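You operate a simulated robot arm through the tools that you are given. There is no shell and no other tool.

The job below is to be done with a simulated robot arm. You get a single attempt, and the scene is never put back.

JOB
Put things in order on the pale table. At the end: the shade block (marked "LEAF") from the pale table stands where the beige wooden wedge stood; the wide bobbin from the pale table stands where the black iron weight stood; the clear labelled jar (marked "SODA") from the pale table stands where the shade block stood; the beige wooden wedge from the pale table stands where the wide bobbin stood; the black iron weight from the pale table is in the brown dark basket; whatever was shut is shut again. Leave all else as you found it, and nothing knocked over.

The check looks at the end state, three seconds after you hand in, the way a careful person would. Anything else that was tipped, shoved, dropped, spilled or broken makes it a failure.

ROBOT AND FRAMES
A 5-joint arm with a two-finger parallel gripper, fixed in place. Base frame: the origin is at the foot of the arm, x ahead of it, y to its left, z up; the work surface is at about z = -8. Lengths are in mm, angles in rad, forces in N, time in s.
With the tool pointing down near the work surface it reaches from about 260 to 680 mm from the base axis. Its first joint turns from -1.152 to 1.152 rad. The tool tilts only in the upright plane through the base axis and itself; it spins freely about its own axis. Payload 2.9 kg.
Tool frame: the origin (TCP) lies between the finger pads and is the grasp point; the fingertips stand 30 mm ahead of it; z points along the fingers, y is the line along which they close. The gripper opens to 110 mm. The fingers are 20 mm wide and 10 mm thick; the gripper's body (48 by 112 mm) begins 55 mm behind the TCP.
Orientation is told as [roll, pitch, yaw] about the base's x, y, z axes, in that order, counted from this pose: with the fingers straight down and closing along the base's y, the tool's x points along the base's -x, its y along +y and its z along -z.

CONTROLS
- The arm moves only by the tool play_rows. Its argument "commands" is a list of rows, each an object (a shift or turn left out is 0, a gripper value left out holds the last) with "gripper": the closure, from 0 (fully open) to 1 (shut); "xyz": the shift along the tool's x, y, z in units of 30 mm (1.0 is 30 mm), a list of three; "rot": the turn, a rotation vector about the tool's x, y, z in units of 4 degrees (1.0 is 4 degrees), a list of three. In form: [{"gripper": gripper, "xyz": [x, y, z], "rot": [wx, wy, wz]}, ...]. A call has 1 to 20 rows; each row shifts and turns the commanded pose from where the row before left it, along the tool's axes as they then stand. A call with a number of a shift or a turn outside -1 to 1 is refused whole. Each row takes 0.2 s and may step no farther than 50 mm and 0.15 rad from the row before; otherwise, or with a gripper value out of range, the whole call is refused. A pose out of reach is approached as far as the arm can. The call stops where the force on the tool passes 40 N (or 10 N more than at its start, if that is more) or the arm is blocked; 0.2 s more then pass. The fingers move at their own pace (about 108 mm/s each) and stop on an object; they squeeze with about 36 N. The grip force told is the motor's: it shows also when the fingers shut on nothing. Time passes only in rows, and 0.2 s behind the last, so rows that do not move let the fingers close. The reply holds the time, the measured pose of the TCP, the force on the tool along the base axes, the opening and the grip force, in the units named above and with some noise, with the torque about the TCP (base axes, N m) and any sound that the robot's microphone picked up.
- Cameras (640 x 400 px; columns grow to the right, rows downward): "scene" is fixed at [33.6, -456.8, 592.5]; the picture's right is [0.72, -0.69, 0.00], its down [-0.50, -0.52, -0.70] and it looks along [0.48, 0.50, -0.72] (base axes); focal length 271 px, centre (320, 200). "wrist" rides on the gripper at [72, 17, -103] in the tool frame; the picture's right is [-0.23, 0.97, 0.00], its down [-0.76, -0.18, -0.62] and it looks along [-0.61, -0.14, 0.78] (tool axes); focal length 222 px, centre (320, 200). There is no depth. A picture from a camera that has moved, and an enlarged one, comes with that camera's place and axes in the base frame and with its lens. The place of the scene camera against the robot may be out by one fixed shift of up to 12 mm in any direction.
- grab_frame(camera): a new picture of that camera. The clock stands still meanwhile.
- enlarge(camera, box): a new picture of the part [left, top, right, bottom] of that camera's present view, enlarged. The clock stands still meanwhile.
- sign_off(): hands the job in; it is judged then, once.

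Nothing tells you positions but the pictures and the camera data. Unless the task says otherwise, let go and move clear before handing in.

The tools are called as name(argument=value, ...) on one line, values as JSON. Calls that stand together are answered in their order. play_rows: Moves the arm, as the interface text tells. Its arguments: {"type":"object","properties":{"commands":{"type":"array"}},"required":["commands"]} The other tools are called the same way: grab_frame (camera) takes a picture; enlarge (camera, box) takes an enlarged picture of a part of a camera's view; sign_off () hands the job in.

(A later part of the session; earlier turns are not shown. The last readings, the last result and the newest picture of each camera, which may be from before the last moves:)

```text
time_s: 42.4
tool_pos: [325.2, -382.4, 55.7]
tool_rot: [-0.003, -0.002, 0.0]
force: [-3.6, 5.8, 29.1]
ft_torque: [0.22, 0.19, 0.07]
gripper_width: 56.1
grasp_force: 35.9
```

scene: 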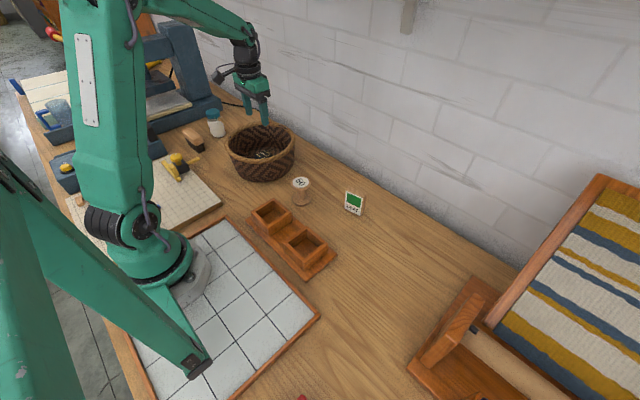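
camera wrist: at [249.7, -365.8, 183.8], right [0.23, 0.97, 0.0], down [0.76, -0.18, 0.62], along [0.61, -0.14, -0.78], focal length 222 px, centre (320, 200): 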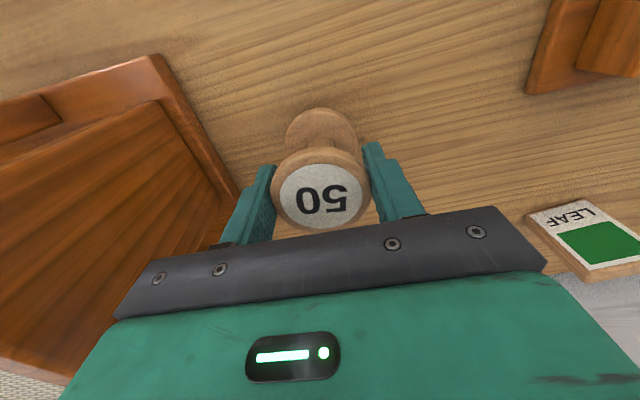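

Contact made. I'll ease off slightly, open wide and rise straight up.

play_rows(commands=[{"xyz": [0, 0, -0.06]}, {"gripper": 0.4}, {"gripper": 0.2}, {"gripper": 0}, {"gripper": 0}])

play_rows(commands=[{"xyz": [0, 0, -0.4]}, {"xyz": [0, 0, -0.8]}, {"xyz": [0, 0, -1]}, {"xyz": [0, 0, -1]}, {"xyz": [0, 0, -1]}, {"xyz": [0, 0, -0.6]}, {"xyz": [0, 0, 0]}])

grab_frame(camera="wrist")

enlarge(camera="scene", box=[320, 190, 480, 350])

```text
time_s: 43.6
tool_pos: [324.6, -380.5, 57.9]
tool_rot: [-0.001, 0.001, -0.001]
force: [-0.2, 0.7, -0.2]
ft_torque: [0.0, -0.03, 0.02]
gripper_width: 110.1
grasp_force: 0.1
```

```text
time_s: 45.2
tool_pos: [322.2, -381.8, 200.0]
tool_rot: [0.0, 0.001, 0.001]
force: [-0.2, 0.3, -1.0]
ft_torque: [0.01, 0.03, 0.0]
gripper_width: 109.8
grasp_force: 0.1
```

```text
taken
camera wrist: at [249.3, -364.6, 304.9], right [0.23, 0.97, 0.0], down [0.76, -0.18, 0.62], along [0.61, -0.14, -0.78], focal length 222 px, centre (320, 200)
```

wrist: 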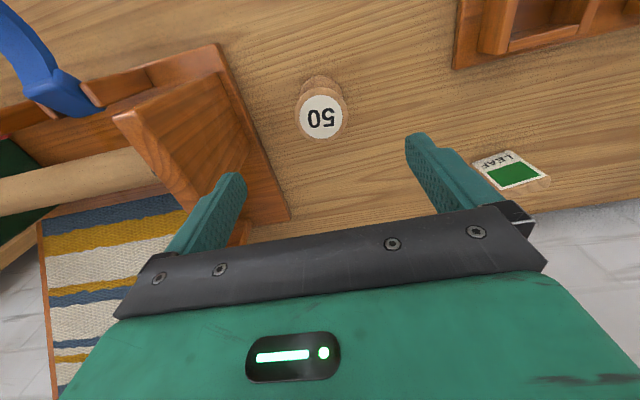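

```text
2.50 times, centred on (400, 270) of scene
camera zoom: at [33.6, -456.8, 592.5], right [0.72, -0.69, 0.0], down [-0.5, -0.52, -0.7], along [0.48, 0.5, -0.72], focal length 678 px, centre (120, 25)
```

zoom: 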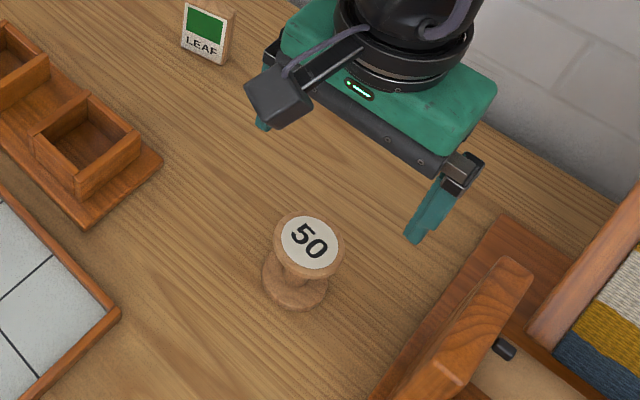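

The bobbin stands upright on the weight's spot. Now I'll travel to the wedge behind the basket at (518,375).

play_rows(commands=[{"gripper": 0.45, "xyz": [-0.25, 0.97, 0]}, {"xyz": [-0.25, 0.97, 0]}, {"xyz": [-0.25, 0.97, 0]}, {"xyz": [-0.25, 0.97, 0]}, {"xyz": [-0.25, 0.97, 0]}, {"xyz": [-0.25, 0.97, 0]}, {"xyz": [-0.25, 0.97, 0]}, {"xyz": [-0.25, 0.97, 0]}, {"xyz": [-0.25, 0.97, 0]}, {"xyz": [-0.25, 0.97, 0]}, {"xyz": [-0.25, 0.97, 0]}, {"xyz": [-0.25, 0.97, 0]}, {"xyz": [-0.25, 0.97, 0]}, {"xyz": [-0.25, 0.97, 0]}, {"xyz": [-0.25, 0.97, 0]}, {"xyz": [-0.25, 0.97, 0]}, {"xyz": [-0.25, 0.97, 0]}, {"xyz": [-0.25, 0.97, 0]}, {"xyz": [-0.25, 0.97, 0]}, {"xyz": [-0.25, 0.97, 0]}])

play_rows(commands=[{"xyz": [-0.25, 0.97, 0]}, {"xyz": [-0.25, 0.97, 0]}, {"xyz": [-0.25, 0.97, 0]}, {"xyz": [-0.25, 0.97, 0]}, {"xyz": [-0.25, 0.97, 0]}, {"xyz": [-0.25, 0.97, 0]}, {"xyz": [0, 0, 0]}, {"xyz": [0, 0, 0]}])

grab_frame(camera="wrist")

```text
time_s: 49.4
tool_pos: [472.2, 199.2, 201.0]
tool_rot: [0.0, -0.001, 0.002]
force: [0.3, 0.6, 0.6]
ft_torque: [-0.02, -0.03, 0.0]
gripper_width: 60.7
grasp_force: 0.1
```

```text
time_s: 51.2
tool_pos: [518.8, 374.0, 200.7]
tool_rot: [0.0, -0.001, 0.002]
force: [0.1, 0.0, -0.3]
ft_torque: [0.01, 0.01, 0.01]
gripper_width: 60.6
grasp_force: 0.2
```

```text
taken
camera wrist: at [445.8, 390.6, 304.7], right [0.23, 0.97, 0.0], down [0.76, -0.18, 0.62], along [0.61, -0.14, -0.78], focal length 222 px, centre (320, 200)
```

wrist: 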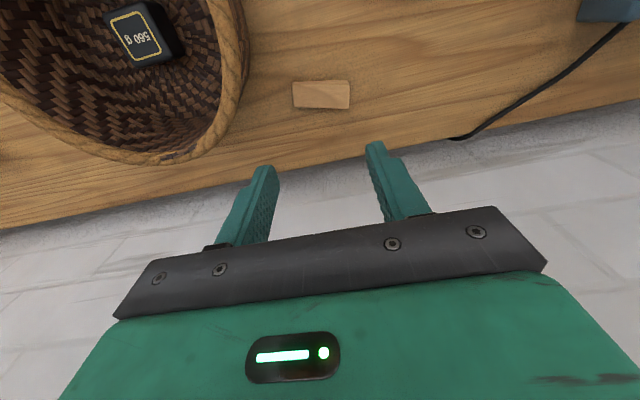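

enlarge(camera="wrist", box=[260, 55, 380, 145])

```text
4.44 times, centred on (320, 100) of wrist
camera zoom: at [445.8, 390.6, 304.7], right [0.23, 0.97, 0.0], down [0.76, -0.18, 0.62], along [0.61, -0.14, -0.78], focal length 987 px, centre (320, 644)
```

zoom: 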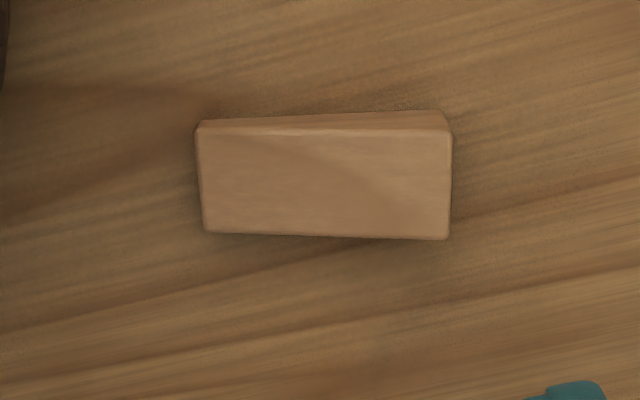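

The wedge's centre refines to (516.7,376), its long axis turned about 12° from y. I'll spin the tool 101.8° so the fingers close across the width.

play_rows(commands=[{"rot": [0, 0, 1]}, {"rot": [0, 0, 1]}, {"rot": [0, 0, 1]}, {"rot": [0, 0, 1]}, {"rot": [0, 0, 1]}, {"rot": [0, 0, 1]}, {"rot": [0, 0, 1]}, {"rot": [0, 0, 1]}, {"rot": [0, 0, 1]}, {"rot": [0, 0, 1]}, {"rot": [0, 0, 1]}, {"rot": [0, 0, 1]}, {"rot": [0, 0, 1]}, {"rot": [0, 0, 1]}, {"rot": [0, 0, 1]}, {"rot": [0, 0, 1]}, {"rot": [0, 0, 1]}, {"rot": [0, 0, 1]}, {"rot": [0, 0, 1]}])

play_rows(commands=[{"rot": [0, 0, 1]}, {"rot": [0, 0, 1]}, {"rot": [0, 0, 1]}, {"rot": [0, 0, 1]}, {"rot": [0, 0, 1]}, {"rot": [0, 0, 1]}, {"rot": [0, 0, 0.45]}, {"xyz": [0, 0, 0]}, {"xyz": [0, 0, 0]}])

grab_frame(camera="wrist")

grab_frame(camera="scene")

```text
time_s: 55.2
tool_pos: [519.6, 374.6, 200.7]
tool_rot: [0.001, 0.001, -1.329]
force: [-0.2, 0.0, -0.1]
ft_torque: [-0.02, -0.01, -0.02]
gripper_width: 60.8
grasp_force: 0.0
```

```text
time_s: 57.2
tool_pos: [520.2, 375.3, 201.4]
tool_rot: [-0.001, 0.0, -1.777]
force: [0.3, 0.5, 0.3]
ft_torque: [-0.02, 0.02, 0.0]
gripper_width: 60.3
grasp_force: 0.0
```

```text
taken
camera wrist: at [550.2, 443.7, 305.0], right [0.91, -0.42, 0.0], down [-0.33, -0.71, 0.62], along [-0.26, -0.56, -0.78], focal length 222 px, centre (320, 200)
```

wrist: 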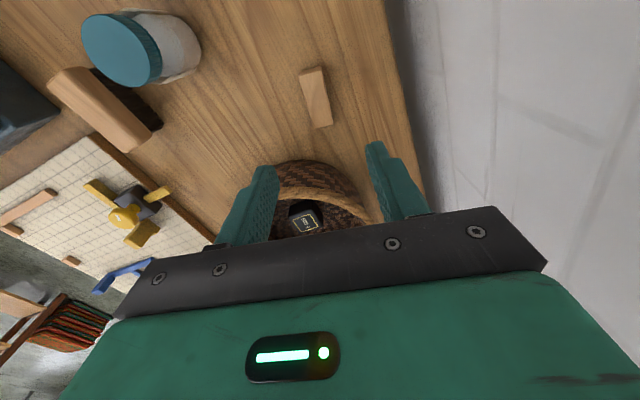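

```text
taken
```

scene: 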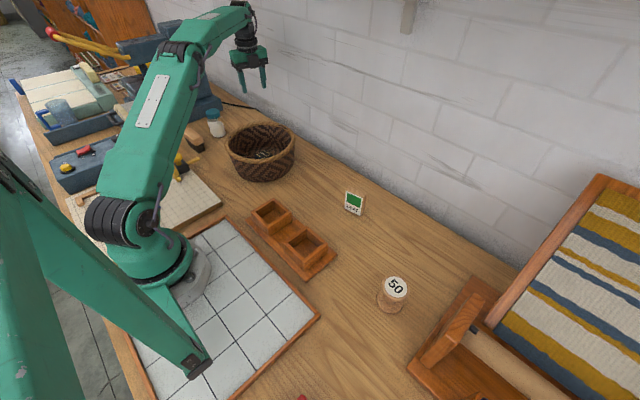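

play_rows(commands=[{"xyz": [0.03, -0.09, 0.9]}, {"xyz": [0, 0, 0.9]}, {"xyz": [0, 0, 0.9]}, {"xyz": [0, 0, 0.9]}, {"xyz": [0, 0, 0.8]}, {"xyz": [0, 0, 0]}, {"xyz": [0, 0, 0]}])

grab_frame(camera="wrist")

grab_frame(camera="scene")

```text
time_s: 58.8
tool_pos: [519.1, 375.9, 67.9]
tool_rot: [-0.001, -0.001, -1.779]
force: [0.3, 0.5, 1.0]
ft_torque: [-0.01, 0.01, -0.03]
gripper_width: 60.7
grasp_force: 0.0
```

```text
taken
camera wrist: at [549.8, 443.3, 172.1], right [0.91, -0.42, 0.0], down [-0.33, -0.71, 0.62], along [-0.26, -0.56, -0.78], focal length 222 px, centre (320, 200)
```

wrist: 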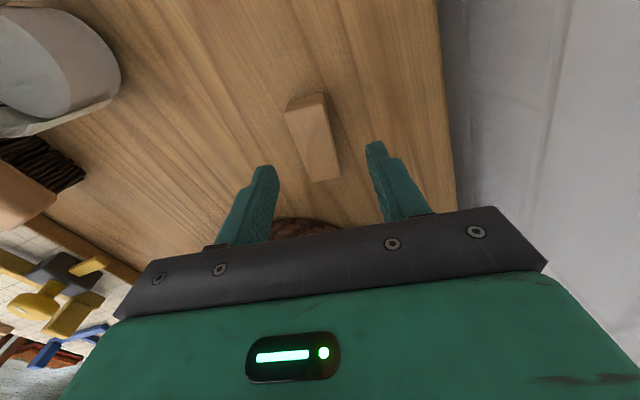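

```text
taken
```

scene: 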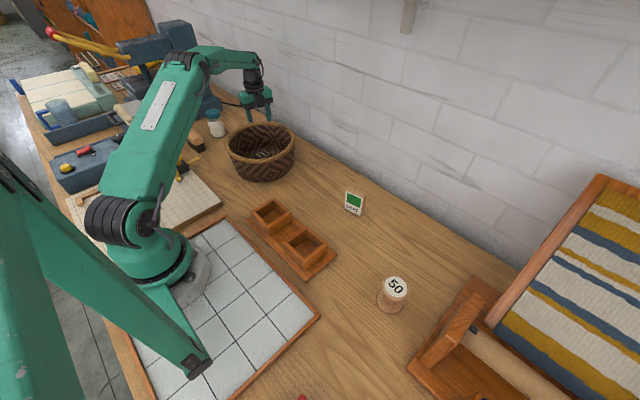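

play_rows(commands=[{"xyz": [0.04, -0.05, 0.5]}, {"xyz": [0, 0, 0.5]}, {"xyz": [0, 0, 0.36]}, {"xyz": [0, 0, 0]}, {"xyz": [0, 0, 0]}])

grab_frame(camera="wrist")

```text
time_s: 60.0
tool_pos: [517.6, 378.5, 26.3]
tool_rot: [-0.001, 0.001, -1.777]
force: [-0.1, -0.8, -0.6]
ft_torque: [0.0, 0.02, -0.02]
gripper_width: 60.6
grasp_force: 0.1
```

```text
taken
camera wrist: at [547.6, 445.2, 131.5], right [0.91, -0.42, 0.0], down [-0.33, -0.71, 0.62], along [-0.26, -0.56, -0.78], focal length 222 px, centre (320, 200)
```

wrist: 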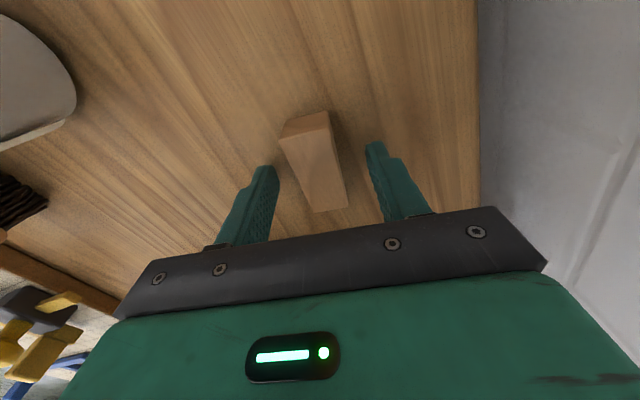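

The wedge is between the fingers. Closing and lifting.

play_rows(commands=[{"gripper": 0.6}, {"gripper": 1}, {"gripper": 1}, {"gripper": 1}, {"xyz": [0, 0, -0.3]}, {"xyz": [0, 0, -0.6]}, {"xyz": [0, 0, -0.9]}, {"xyz": [0, 0, 0]}])

grab_frame(camera="wrist")

```text
time_s: 61.8
tool_pos: [515.4, 375.8, 83.6]
tool_rot: [0.0, 0.0, -1.777]
force: [0.3, -0.2, 0.0]
ft_torque: [-0.02, 0.04, -0.01]
gripper_width: 26.7
grasp_force: 36.0
```

```text
taken
camera wrist: at [546.2, 444.4, 187.0], right [0.91, -0.42, 0.0], down [-0.33, -0.71, 0.62], along [-0.26, -0.57, -0.78], focal length 222 px, centre (320, 200)
```

wrist: 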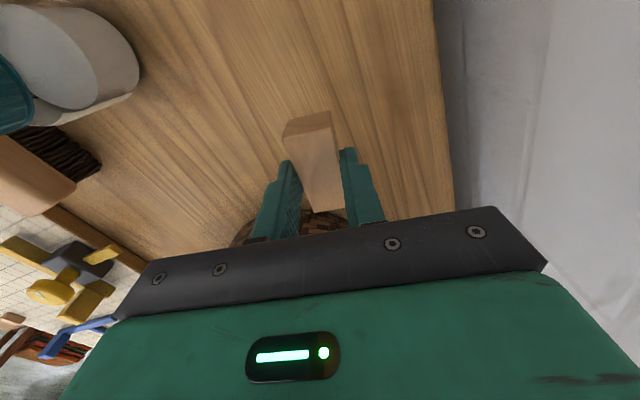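

play_rows(commands=[{"xyz": [0, 0, -1]}, {"xyz": [0, 0, -1]}, {"xyz": [0, 0, -1]}, {"xyz": [0, 0, -1]}, {"xyz": [-0.883, -0.0933, 0]}, {"xyz": [-0.883, -0.0933, 0]}, {"xyz": [-0.883, -0.0933, 0]}, {"xyz": [-0.883, -0.0933, 0]}, {"xyz": [-0.883, -0.0933, 0]}, {"xyz": [-0.883, -0.0933, 0]}, {"xyz": [-0.883, -0.0933, 0]}, {"xyz": [-0.883, -0.0933, 0]}, {"xyz": [-0.883, -0.0933, 0]}, {"xyz": [-0.883, -0.0933, 0]}])

play_rows(commands=[{"xyz": [-0.883, -0.0933, 0]}, {"xyz": [-0.883, -0.0933, 0]}, {"xyz": [-0.883, -0.0933, 0]}, {"xyz": [-0.883, -0.0933, 0]}, {"xyz": [-0.883, -0.0933, 0]}, {"xyz": [0, 0, 0]}, {"xyz": [0, 0, 0]}])

grab_frame(camera="wrist")

grab_frame(camera="scene")

```text
time_s: 64.8
tool_pos: [429.9, 126.1, 202.5]
tool_rot: [0.0, -0.001, -1.776]
force: [-0.8, -0.8, -0.4]
ft_torque: [0.0, -0.05, 0.02]
gripper_width: 26.7
grasp_force: 36.1
```

```text
time_s: 66.4
tool_pos: [392.2, -0.4, 202.6]
tool_rot: [0.001, 0.0, -1.776]
force: [0.2, -0.6, 0.2]
ft_torque: [0.01, -0.02, -0.03]
gripper_width: 26.5
grasp_force: 35.7
```

```text
taken
camera wrist: at [422.6, 65.6, 307.2], right [0.91, -0.42, 0.0], down [-0.33, -0.71, 0.62], along [-0.26, -0.56, -0.78], focal length 222 px, centre (320, 200)
```

wrist: 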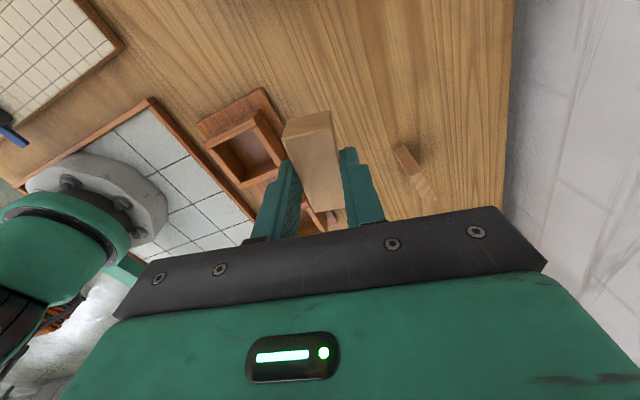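

```text
taken
```

scene: 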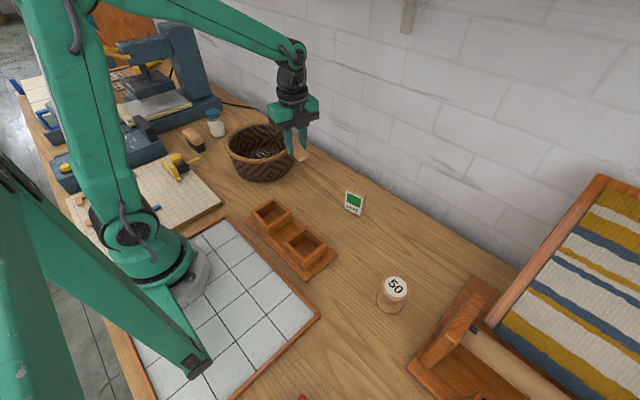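

play_rows(commands=[{"xyz": [-0.075, 0.083, 0.9]}, {"xyz": [0, 0, 0.9]}, {"xyz": [0, 0, 0.9]}, {"xyz": [0, 0, 0.9]}, {"xyz": [0, 0, 0.9]}, {"xyz": [0, 0, 0.9]}, {"xyz": [0, 0, 0]}, {"xyz": [0, 0, 0]}])

grab_frame(camera="wrist")

enlarge(camera="scene", box=[240, 110, 380, 240])

```text
time_s: 68.2
tool_pos: [397.1, -5.6, 41.0]
tool_rot: [0.0, 0.0, -1.775]
force: [0.7, 0.6, 0.4]
ft_torque: [0.0, 0.05, 0.01]
gripper_width: 26.5
grasp_force: 35.9
```

```text
taken
camera wrist: at [427.8, 62.8, 144.1], right [0.91, -0.42, 0.0], down [-0.33, -0.71, 0.62], along [-0.26, -0.56, -0.78], focal length 222 px, centre (320, 200)
```

wrist: 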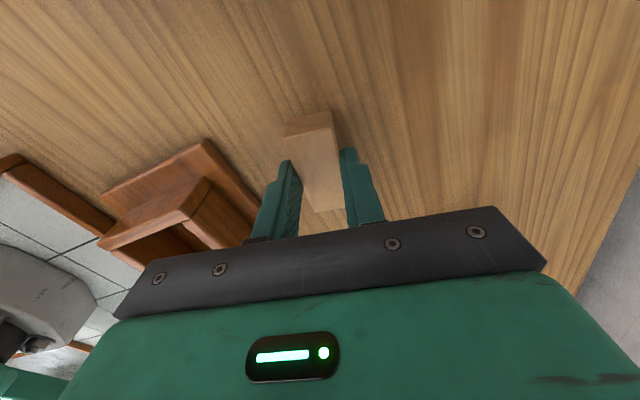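

```text
3.08 times, centred on (310, 175) of scene
camera zoom: at [33.6, -456.8, 592.5], right [0.72, -0.69, 0.0], down [-0.5, -0.52, -0.7], along [0.48, 0.5, -0.72], focal length 834 px, centre (351, 277)
```

zoom: 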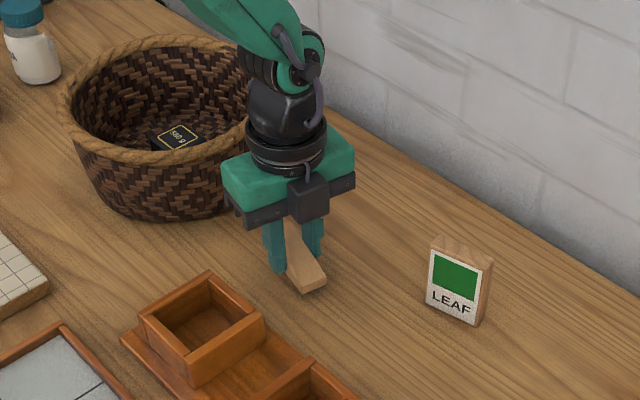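

play_rows(commands=[{"xyz": [0, -0.09, 0.3]}, {"xyz": [0, 0, 0.1]}, {"xyz": [0, 0, 0]}])

play_rows(commands=[{"xyz": [0, 0, 0.06]}, {"xyz": [0, 0, 0]}])

```text
time_s: 69.0
tool_pos: [393.6, -5.7, 28.9]
tool_rot: [0.001, 0.0, -1.778]
force: [-0.2, 0.0, -0.2]
ft_torque: [0.0, 0.0, 0.02]
gripper_width: 26.7
grasp_force: 36.2
```

```text
time_s: 69.6
tool_pos: [393.7, -4.6, 26.0]
tool_rot: [0.002, 0.0, -1.779]
force: [-1.8, -2.9, 11.1]
ft_torque: [-0.19, 0.1, 0.01]
gripper_width: 26.3
grasp_force: 36.4
```

Contact at (393.7,-4.6). Releasing and rising.

play_rows(commands=[{"xyz": [0, 0, -0.02]}, {"gripper": 0.6}, {"gripper": 0.45}, {"gripper": 0.45}])

play_rows(commands=[{"xyz": [0, 0, -0.4]}, {"xyz": [0, 0, -0.8]}, {"xyz": [0, 0, -1]}, {"xyz": [0, 0, -1]}, {"xyz": [0, 0, -1]}, {"xyz": [0, 0, -1]}, {"xyz": [0, 0, 0]}])

grab_frame(camera="wrist")

grab_frame(camera="scene")

```text
time_s: 70.6
tool_pos: [394.2, -4.7, 26.8]
tool_rot: [0.0, -0.001, -1.776]
force: [0.5, -0.7, -0.1]
ft_torque: [-0.02, -0.01, 0.02]
gripper_width: 60.2
grasp_force: 0.1
```

```text
time_s: 72.2
tool_pos: [390.7, -4.6, 182.8]
tool_rot: [0.0, 0.001, -1.777]
force: [-0.2, 0.5, 0.5]
ft_torque: [0.03, 0.0, 0.02]
gripper_width: 60.5
grasp_force: 0.0
```

```text
taken
camera wrist: at [422.3, 63.2, 286.5], right [0.91, -0.42, 0.0], down [-0.33, -0.71, 0.62], along [-0.26, -0.56, -0.78], focal length 222 px, centre (320, 200)
```

wrist: 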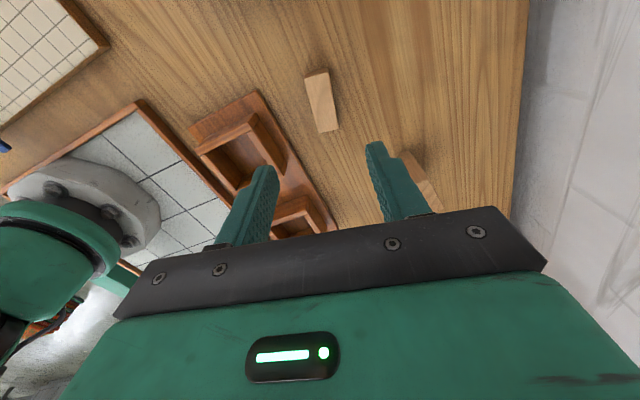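

```text
taken
```

scene: 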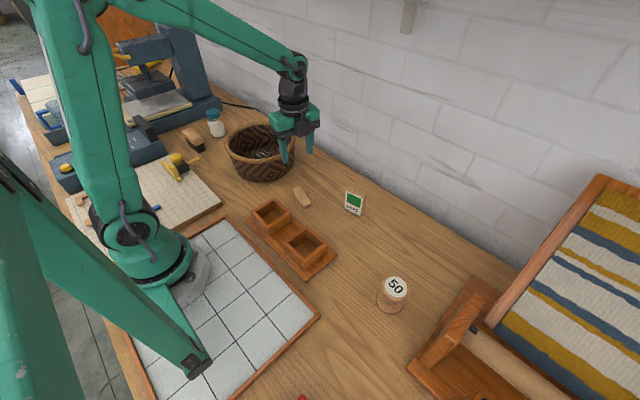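

The wedge stands at the bobbin's old spot. Next is the LEAF block: I'll fly over it and turn the tool to match.

play_rows(commands=[{"xyz": [-0.798, 0.759, 0]}, {"xyz": [-0.798, 0.759, 0]}, {"xyz": [-0.798, 0.759, 0]}, {"xyz": [-0.798, 0.759, 0]}, {"xyz": [-0.798, 0.759, 0]}, {"rot": [0, 0, -1]}, {"rot": [0, 0, -1]}, {"rot": [0, 0, -1]}, {"rot": [0, 0, -1]}, {"rot": [0, 0, -1]}, {"rot": [0, 0, -1]}, {"xyz": [0, 0, 0]}, {"xyz": [0, 0, 0]}])

grab_frame(camera="wrist")

enlarge(camera="wrist", box=[240, 50, 400, 170])

```text
time_s: 75.0
tool_pos: [479.2, -143.4, 182.8]
tool_rot: [-0.001, 0.0, -1.358]
force: [0.6, 0.0, -0.2]
ft_torque: [0.0, 0.04, -0.03]
gripper_width: 60.6
grasp_force: 0.2
```

```text
taken
camera wrist: at [479.9, -69.6, 287.6], right [1.0, -0.02, 0.0], down [-0.01, -0.78, 0.62], along [-0.01, -0.62, -0.78], focal length 222 px, centre (320, 200)
```

wrist: 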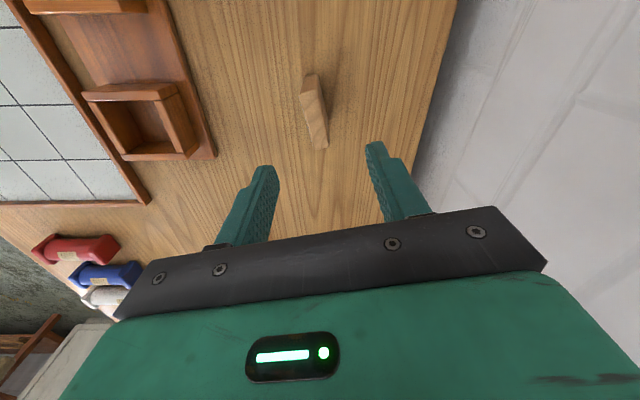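

```text
3.33 times, centred on (320, 110) of wrist
camera zoom: at [479.9, -69.6, 287.6], right [1.0, -0.02, 0.0], down [-0.01, -0.78, 0.62], along [-0.01, -0.62, -0.78], focal length 740 px, centre (320, 500)
```

zoom: 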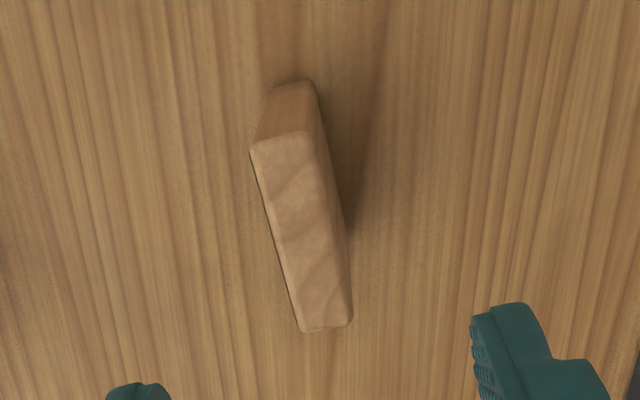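

play_rows(commands=[{"xyz": [-0.09, -0.13, 0.9], "rot": [0, 0, 0.25]}, {"xyz": [0, 0, 0.9]}, {"xyz": [0, 0, 0.9]}, {"xyz": [0, 0, 0]}, {"xyz": [0, 0, 0]}])

grab_frame(camera="wrist")

enlarge(camera="wrist", box=[240, 90, 400, 210])

```text
time_s: 76.2
tool_pos: [477.7, -148.9, 106.1]
tool_rot: [0.0, -0.001, -1.376]
force: [0.3, 0.0, -0.2]
ft_torque: [-0.02, -0.02, -0.01]
gripper_width: 60.7
grasp_force: 0.1
```

```text
taken
camera wrist: at [479.9, -74.5, 210.3], right [1.0, -0.03, 0.0], down [-0.03, -0.78, 0.62], along [-0.02, -0.62, -0.78], focal length 222 px, centre (320, 200)
```

wrist: 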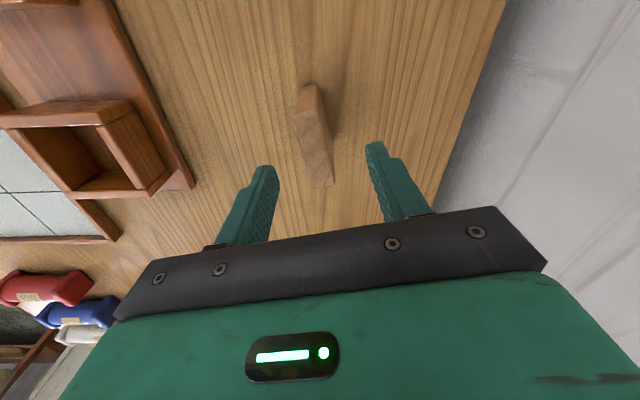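

```text
3.33 times, centred on (320, 150) of wrist
camera zoom: at [479.9, -74.5, 210.3], right [1.0, -0.03, 0.0], down [-0.03, -0.78, 0.62], along [-0.02, -0.62, -0.78], focal length 740 px, centre (320, 367)
```

zoom: 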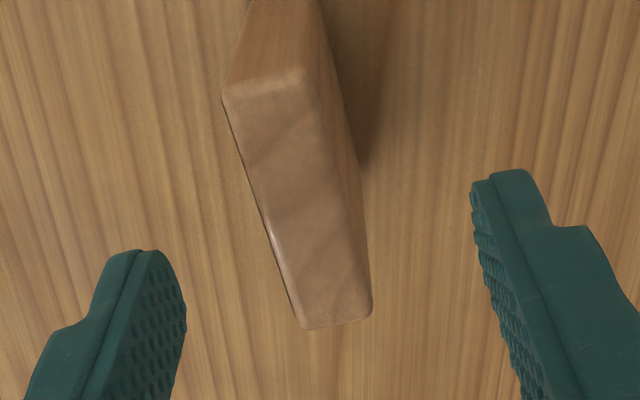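

play_rows(commands=[{"xyz": [0.05, -0.06, 0.6], "rot": [0, 0, -0.4]}, {"xyz": [0, 0, 0.7]}, {"xyz": [0, 0, 0.7]}, {"xyz": [0, 0, 0.45]}, {"xyz": [0, 0, 0]}, {"xyz": [0, 0, 0]}])

grab_frame(camera="wrist")

enlarge(camera="scene", box=[300, 130, 420, 240])

```text
time_s: 77.6
tool_pos: [475.3, -149.8, 31.6]
tool_rot: [0.0, 0.001, -1.347]
force: [0.7, -0.3, 0.2]
ft_torque: [0.03, -0.03, 0.0]
gripper_width: 60.3
grasp_force: 0.0
```

```text
taken
camera wrist: at [474.9, -74.5, 135.4], right [1.0, -0.01, 0.0], down [-0.01, -0.78, 0.62], along [0.0, -0.62, -0.78], focal length 222 px, centre (320, 200)
```

wrist: 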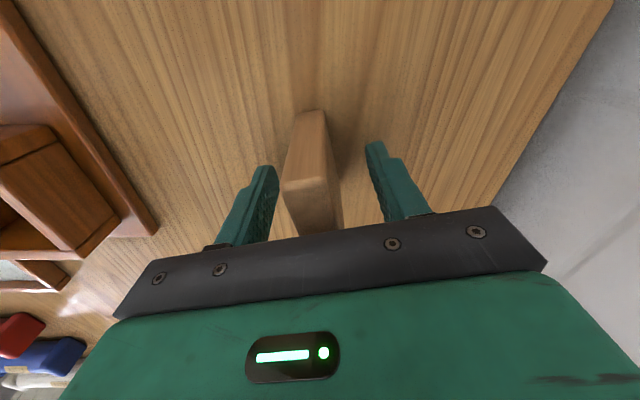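

```text
3.64 times, centred on (360, 185) of scene
camera zoom: at [33.6, -456.8, 592.5], right [0.72, -0.69, 0.0], down [-0.5, -0.52, -0.7], along [0.48, 0.5, -0.72], focal length 986 px, centre (174, 254)
```

zoom: 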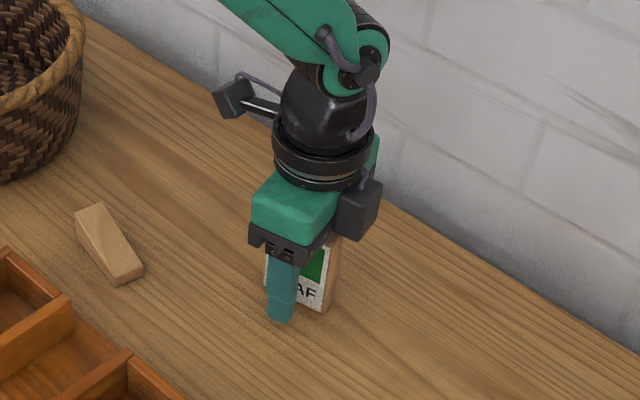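

The LEAF block is between the fingers. Closing, then a gentle lift.

play_rows(commands=[{"gripper": 0.65}, {"gripper": 0.8}, {"gripper": 1}, {"gripper": 1}, {"gripper": 1}, {"xyz": [0, 0, -0.3]}, {"xyz": [0, 0, -0.6]}, {"xyz": [0, 0, -0.9]}, {"xyz": [0, 0, 0]}])

grab_frame(camera="wrist")

enlarge(camera="scene", box=[300, 100, 420, 210])

```text
time_s: 79.6
tool_pos: [473.6, -148.2, 83.1]
tool_rot: [0.0, -0.001, -1.348]
force: [-0.1, -1.1, -0.2]
ft_torque: [0.0, 0.0, 0.04]
gripper_width: 17.6
grasp_force: 36.1
```

```text
taken
camera wrist: at [474.4, -73.9, 187.0], right [1.0, -0.01, 0.0], down [-0.01, -0.78, 0.62], along [0.0, -0.62, -0.78], focal length 222 px, centre (320, 200)
```

wrist: 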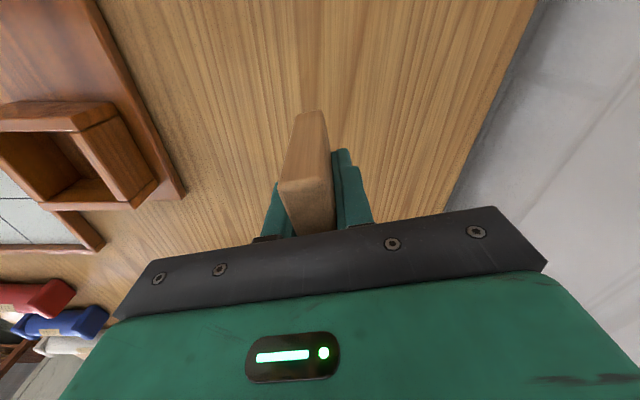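

```text
3.64 times, centred on (360, 155) of scene
camera zoom: at [33.6, -456.8, 592.5], right [0.72, -0.69, 0.0], down [-0.5, -0.52, -0.7], along [0.48, 0.5, -0.72], focal length 986 px, centre (174, 364)
```

zoom: 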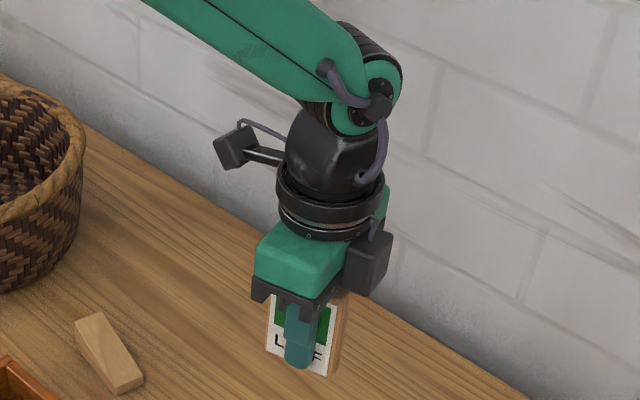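

play_rows(commands=[{"xyz": [0, 0, -1]}, {"xyz": [0, 0, -1]}, {"xyz": [0, 0, -1]}, {"xyz": [0, 0, -1]}, {"xyz": [0.931, 0.292, 0]}, {"xyz": [0.931, 0.292, 0]}, {"xyz": [0.931, 0.292, 0]}, {"xyz": [0.931, 0.292, 0]}, {"xyz": [0.931, 0.292, 0]}, {"xyz": [0.931, 0.292, 0]}, {"xyz": [0.931, 0.292, 0]}, {"xyz": [0.931, 0.292, 0]}, {"xyz": [0.931, 0.292, 0]}])

play_rows(commands=[{"xyz": [0.931, 0.292, 0]}, {"xyz": [0.931, 0.292, 0]}, {"xyz": [0.931, 0.292, 0]}, {"xyz": [0.931, 0.292, 0]}, {"xyz": [0.931, 0.292, 0]}, {"xyz": [0.931, 0.292, 0]}, {"xyz": [0.931, 0.292, 0]}, {"xyz": [0.931, 0.292, 0]}, {"xyz": [0.931, 0.292, 0]}, {"rot": [0, 0, 1]}, {"rot": [0, 0, 1]}, {"rot": [0, 0, 1]}, {"rot": [0, 0, 1]}, {"rot": [0, 0, 1]}, {"rot": [0, 0, 1]}, {"rot": [0, 0, 0.15]}, {"xyz": [0, 0, 0]}, {"xyz": [0, 0, 0]}])

grab_frame(camera="wrist")

grab_frame(camera="scene")

```text
time_s: 82.4
tool_pos: [496.7, 116.3, 199.9]
tool_rot: [-0.001, -0.001, -1.348]
force: [-0.3, -0.6, -0.4]
ft_torque: [0.0, -0.01, -0.02]
gripper_width: 17.3
grasp_force: 36.6
```

```text
time_s: 86.2
tool_pos: [518.1, 378.6, 203.0]
tool_rot: [0.0, 0.002, -1.776]
force: [0.4, 0.0, -0.4]
ft_torque: [-0.02, -0.01, 0.01]
gripper_width: 17.4
grasp_force: 35.5
```

```text
taken
camera wrist: at [549.3, 445.9, 306.4], right [0.91, -0.42, 0.0], down [-0.33, -0.71, 0.62], along [-0.26, -0.56, -0.78], focal length 222 px, centre (320, 200)
```

wrist: 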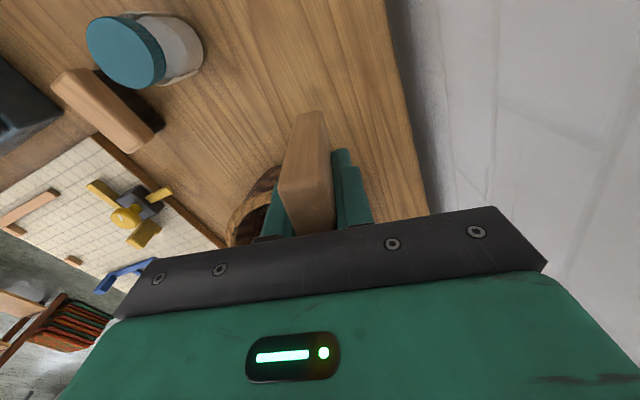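

```text
taken
```

scene: 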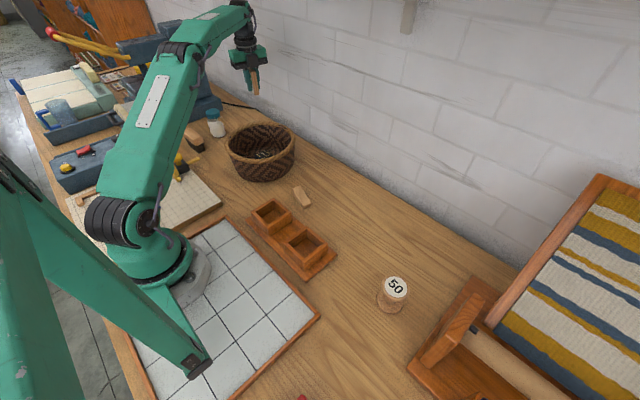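

play_rows(commands=[{"xyz": [-0.09, -0.02, 0.88]}, {"xyz": [0, 0, 0.88]}, {"xyz": [0, 0, 0.88]}, {"xyz": [0, 0, 0.88]}, {"xyz": [0, 0, 0.88]}, {"xyz": [0, 0, 0.88]}, {"xyz": [0, 0, 0]}, {"xyz": [0, 0, 0]}])

grab_frame(camera="wrist")

enlarge(camera="scene", box=[180, 40, 320, 190])

```text
time_s: 88.0
tool_pos: [517.1, 375.2, 44.8]
tool_rot: [0.0, 0.0, -1.775]
force: [0.2, 0.4, -1.2]
ft_torque: [-0.01, 0.02, 0.01]
gripper_width: 17.4
grasp_force: 36.0
```

```text
taken
camera wrist: at [547.2, 442.6, 147.8], right [0.91, -0.42, 0.0], down [-0.33, -0.71, 0.62], along [-0.26, -0.56, -0.78], focal length 222 px, centre (320, 200)
```

wrist: 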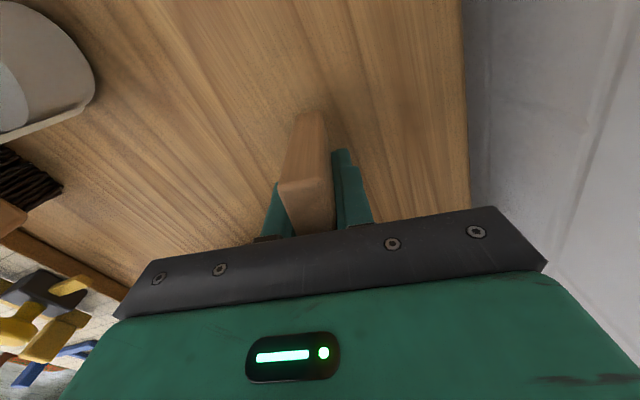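

```text
2.67 times, centred on (250, 115) of scene
camera zoom: at [33.6, -456.8, 592.5], right [0.72, -0.69, 0.0], down [-0.5, -0.52, -0.7], along [0.48, 0.5, -0.72], focal length 723 px, centre (507, 427)
```

zoom: 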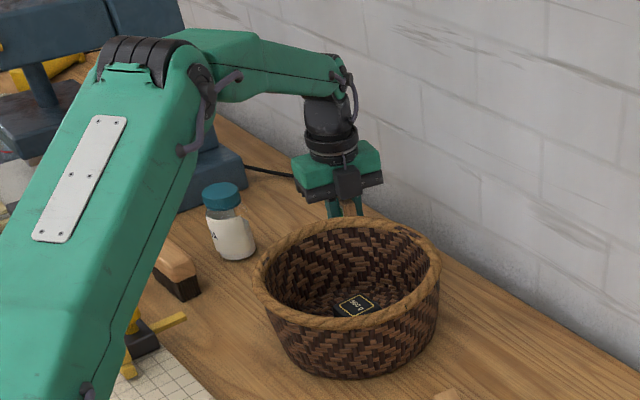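

play_rows(commands=[{"xyz": [0.02, 0, 0.25]}, {"xyz": [0, 0, 0.1]}, {"xyz": [0, 0, 0]}])

play_rows(commands=[{"xyz": [0, 0, 0.06]}, {"xyz": [0, 0, 0]}])

play_rows(commands=[{"xyz": [0, 0, 0.03]}, {"xyz": [0, 0, 0]}])

```text
time_s: 88.8
tool_pos: [517.4, 375.2, 33.6]
tool_rot: [0.001, 0.0, -1.778]
force: [-0.6, 0.7, -0.8]
ft_torque: [-0.01, 0.05, 0.0]
gripper_width: 17.6
grasp_force: 36.0
```

```text
time_s: 89.4
tool_pos: [517.4, 375.7, 31.1]
tool_rot: [0.001, 0.0, -1.777]
force: [-0.2, 1.0, -1.3]
ft_torque: [0.0, -0.02, -0.01]
gripper_width: 17.5
grasp_force: 36.2
```

```text
time_s: 90.0
tool_pos: [517.4, 375.3, 31.4]
tool_rot: [0.002, 0.002, -1.776]
force: [0.2, -1.5, 5.3]
ft_torque: [-0.18, 0.0, 0.02]
gripper_width: 17.5
grasp_force: 35.5
```

Just touching the table. I'll release evenly and rise.

play_rows(commands=[{"gripper": 0.75}, {"gripper": 0.6}, {"gripper": 0.45}, {"gripper": 0.45}, {"gripper": 0.45}])

grab_frame(camera="wrist")

play_rows(commands=[{"xyz": [0, 0, -0.4]}, {"xyz": [0, 0, -0.8]}, {"xyz": [0, 0, -1]}, {"xyz": [0, 0, -1]}, {"xyz": [0, 0, -1]}, {"xyz": [0, 0, -1]}, {"xyz": [0, 0, -0.5]}, {"xyz": [0, 0, 0]}])

grab_frame(camera="wrist")

grab_frame(camera="scene")

```text
time_s: 91.2
tool_pos: [516.9, 375.3, 30.7]
tool_rot: [0.0, 0.001, -1.776]
force: [-0.3, 0.2, 0.8]
ft_torque: [0.03, 0.01, -0.01]
gripper_width: 60.1
grasp_force: 0.1
```

```text
taken
camera wrist: at [548.2, 443.2, 134.7], right [0.91, -0.42, 0.0], down [-0.33, -0.71, 0.62], along [-0.26, -0.56, -0.78], focal length 222 px, centre (320, 200)
```

wrist: 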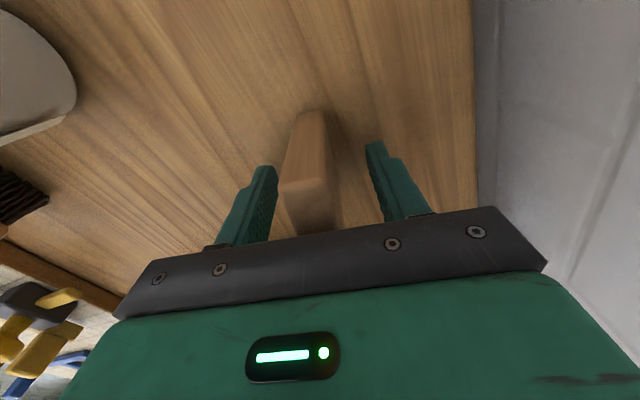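

```text
time_s: 93.0
tool_pos: [515.5, 376.4, 202.7]
tool_rot: [-0.002, 0.0, -1.777]
force: [0.0, 0.6, 0.0]
ft_torque: [0.0, 0.01, 0.03]
gripper_width: 60.4
grasp_force: 0.0
```

```text
taken
camera wrist: at [545.9, 444.2, 306.5], right [0.91, -0.42, 0.0], down [-0.33, -0.71, 0.62], along [-0.26, -0.56, -0.78], focal length 222 px, centre (320, 200)
```

wrist: 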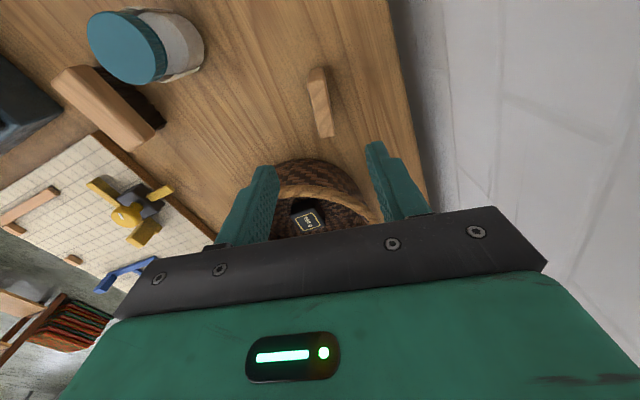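

```text
taken
```

scene: 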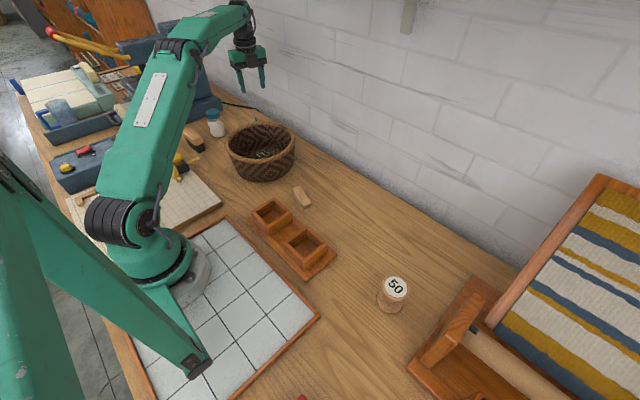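

LEAF stands upright on the wedge's spot. Now the jar; I'll check clearances around it (brush, press, basket) first.

enlarge(camera="wrist", box=[20, 0, 240, 165])

```text
2.42 times, centred on (130, 82) of wrist
camera zoom: at [545.9, 444.2, 306.5], right [0.91, -0.42, 0.0], down [-0.33, -0.71, 0.62], along [-0.26, -0.56, -0.78], focal length 538 px, centre (781, 485)
```

zoom: 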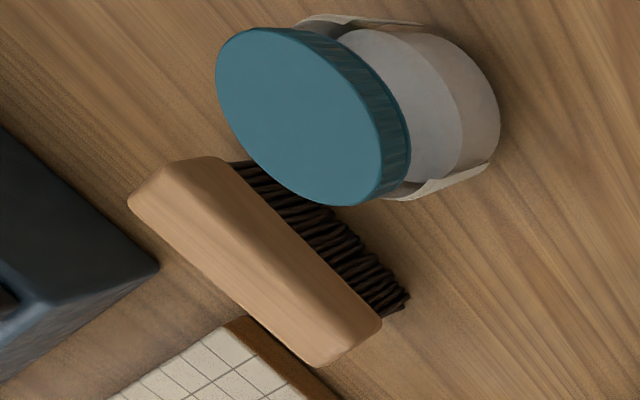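

Clearances are ample: the brush edge is near x≈285–300 and the jar's side near 367. Moving over the jar with the gripper opened.

play_rows(commands=[{"xyz": [0.62, -0.96, 0]}, {"xyz": [0.62, -0.96, 0]}, {"xyz": [0.62, -0.96, 0]}, {"xyz": [0.62, -0.96, 0]}, {"xyz": [0.62, -0.96, 0]}, {"gripper": 0}, {"gripper": 0}, {"gripper": 0}])

grab_frame(camera="wrist")

enlarge(camera="wrist", box=[240, 50, 400, 170])

grab_frame(camera="scene")

```text
time_s: 94.8
tool_pos: [394.3, 497.9, 198.6]
tool_rot: [-0.001, 0.0, -1.777]
force: [0.3, 0.8, 0.1]
ft_torque: [0.02, -0.01, 0.02]
gripper_width: 109.8
grasp_force: 0.0
```

```text
taken
camera wrist: at [425.4, 565.7, 303.1], right [0.91, -0.42, 0.0], down [-0.33, -0.71, 0.62], along [-0.26, -0.56, -0.78], focal length 222 px, centre (320, 200)
```

wrist: 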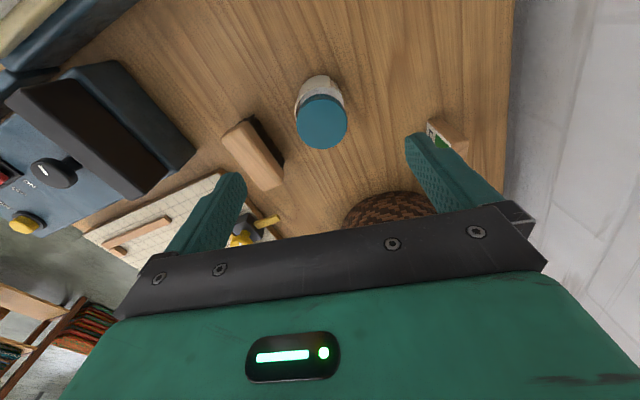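

```text
3.33 times, centred on (320, 110) of wrist
camera zoom: at [425.4, 565.7, 303.1], right [0.91, -0.42, 0.0], down [-0.33, -0.71, 0.62], along [-0.26, -0.56, -0.78], focal length 740 px, centre (320, 500)
```

zoom: 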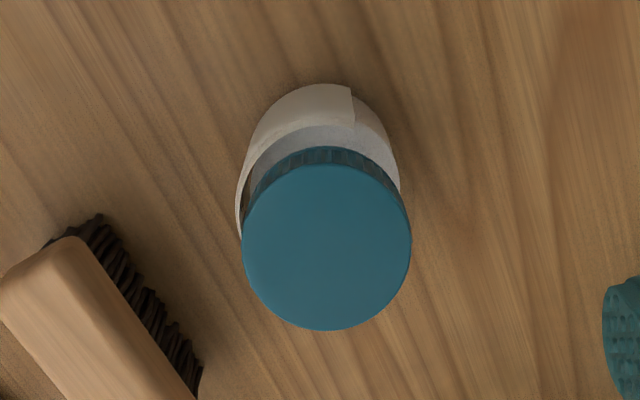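

```text
taken
```

scene: 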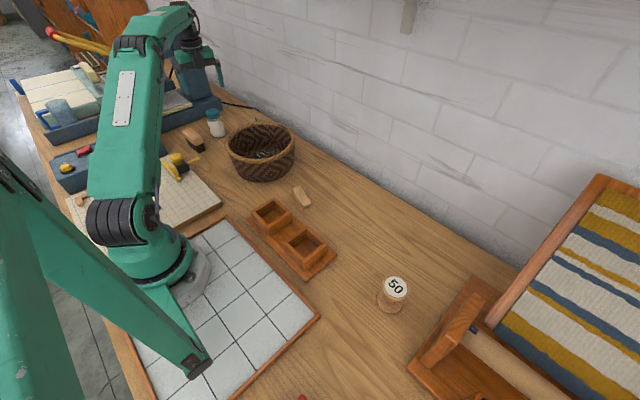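

play_rows(commands=[{"xyz": [-0.06, 0.07, 0.8]}, {"xyz": [0, 0, 0.8]}, {"xyz": [0, 0, 0.8]}, {"xyz": [0, 0, 0.6]}, {"xyz": [0, 0, 0]}, {"xyz": [0, 0, 0]}])

grab_frame(camera="wrist")

enlarge(camera="scene", box=[160, 50, 280, 160])

```text
time_s: 96.2
tool_pos: [398.8, 493.2, 111.4]
tool_rot: [0.001, 0.0, -1.776]
force: [0.6, 0.2, 0.6]
ft_torque: [0.0, -0.01, 0.0]
gripper_width: 110.1
grasp_force: 0.1
```

```text
taken
camera wrist: at [429.3, 559.5, 215.6], right [0.91, -0.42, 0.0], down [-0.33, -0.71, 0.62], along [-0.26, -0.56, -0.78], focal length 222 px, centre (320, 200)
```

wrist: 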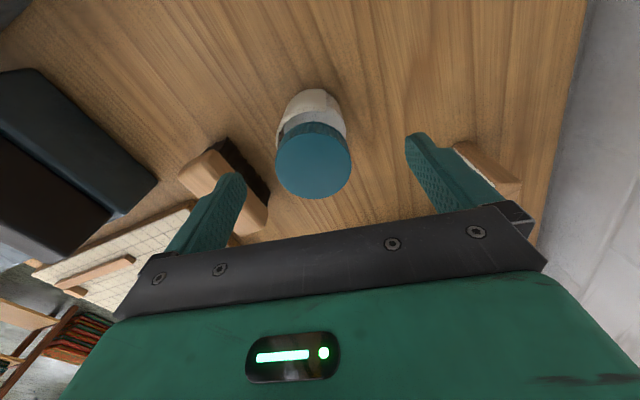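

```text
3.64 times, centred on (220, 105) of scene
camera zoom: at [33.6, -456.8, 592.5], right [0.72, -0.69, 0.0], down [-0.5, -0.52, -0.7], along [0.48, 0.5, -0.72], focal length 986 px, centre (684, 546)
```

zoom: 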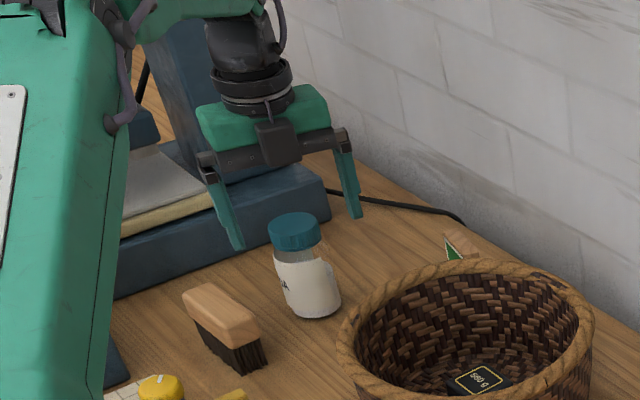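

play_rows(commands=[{"xyz": [0.095, -0.11, 0.4]}, {"xyz": [0, 0, 0.5]}, {"xyz": [0, 0, 0.5]}, {"xyz": [0, 0, 0.5]}, {"xyz": [0, 0, 0]}, {"xyz": [0, 0, 0]}])

grab_frame(camera="wrist")

enlarge(camera="scene", box=[160, 50, 280, 160])

```text
time_s: 97.6
tool_pos: [393.8, 497.2, 54.6]
tool_rot: [-0.001, 0.0, -1.777]
force: [0.5, -0.2, 0.1]
ft_torque: [0.02, 0.0, -0.02]
gripper_width: 110.1
grasp_force: 0.0
```

```text
taken
camera wrist: at [424.9, 565.2, 157.7], right [0.91, -0.42, 0.0], down [-0.33, -0.71, 0.62], along [-0.26, -0.56, -0.78], focal length 222 px, centre (320, 200)
```

wrist: 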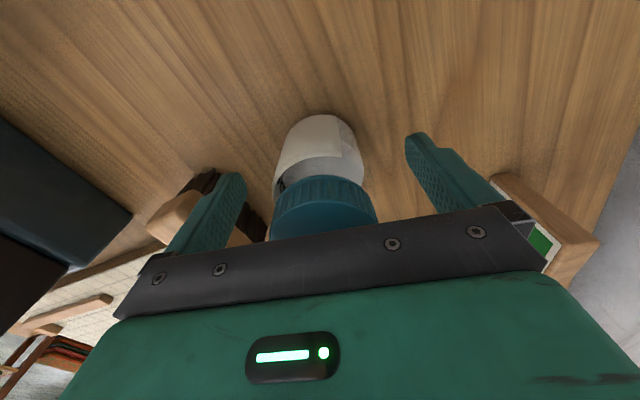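

```text
3.64 times, centred on (220, 105) of scene
camera zoom: at [33.6, -456.8, 592.5], right [0.72, -0.69, 0.0], down [-0.5, -0.52, -0.7], along [0.48, 0.5, -0.72], focal length 986 px, centre (684, 546)
```

zoom: 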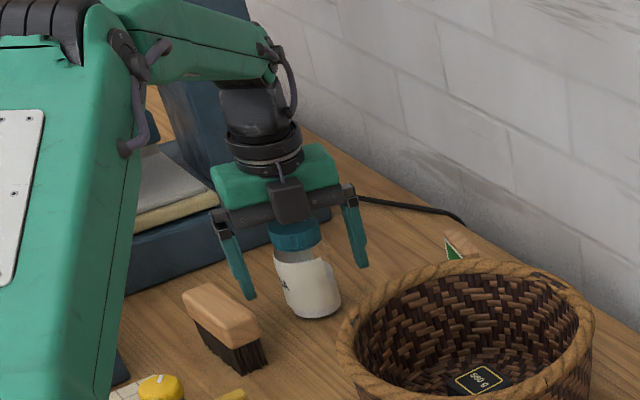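

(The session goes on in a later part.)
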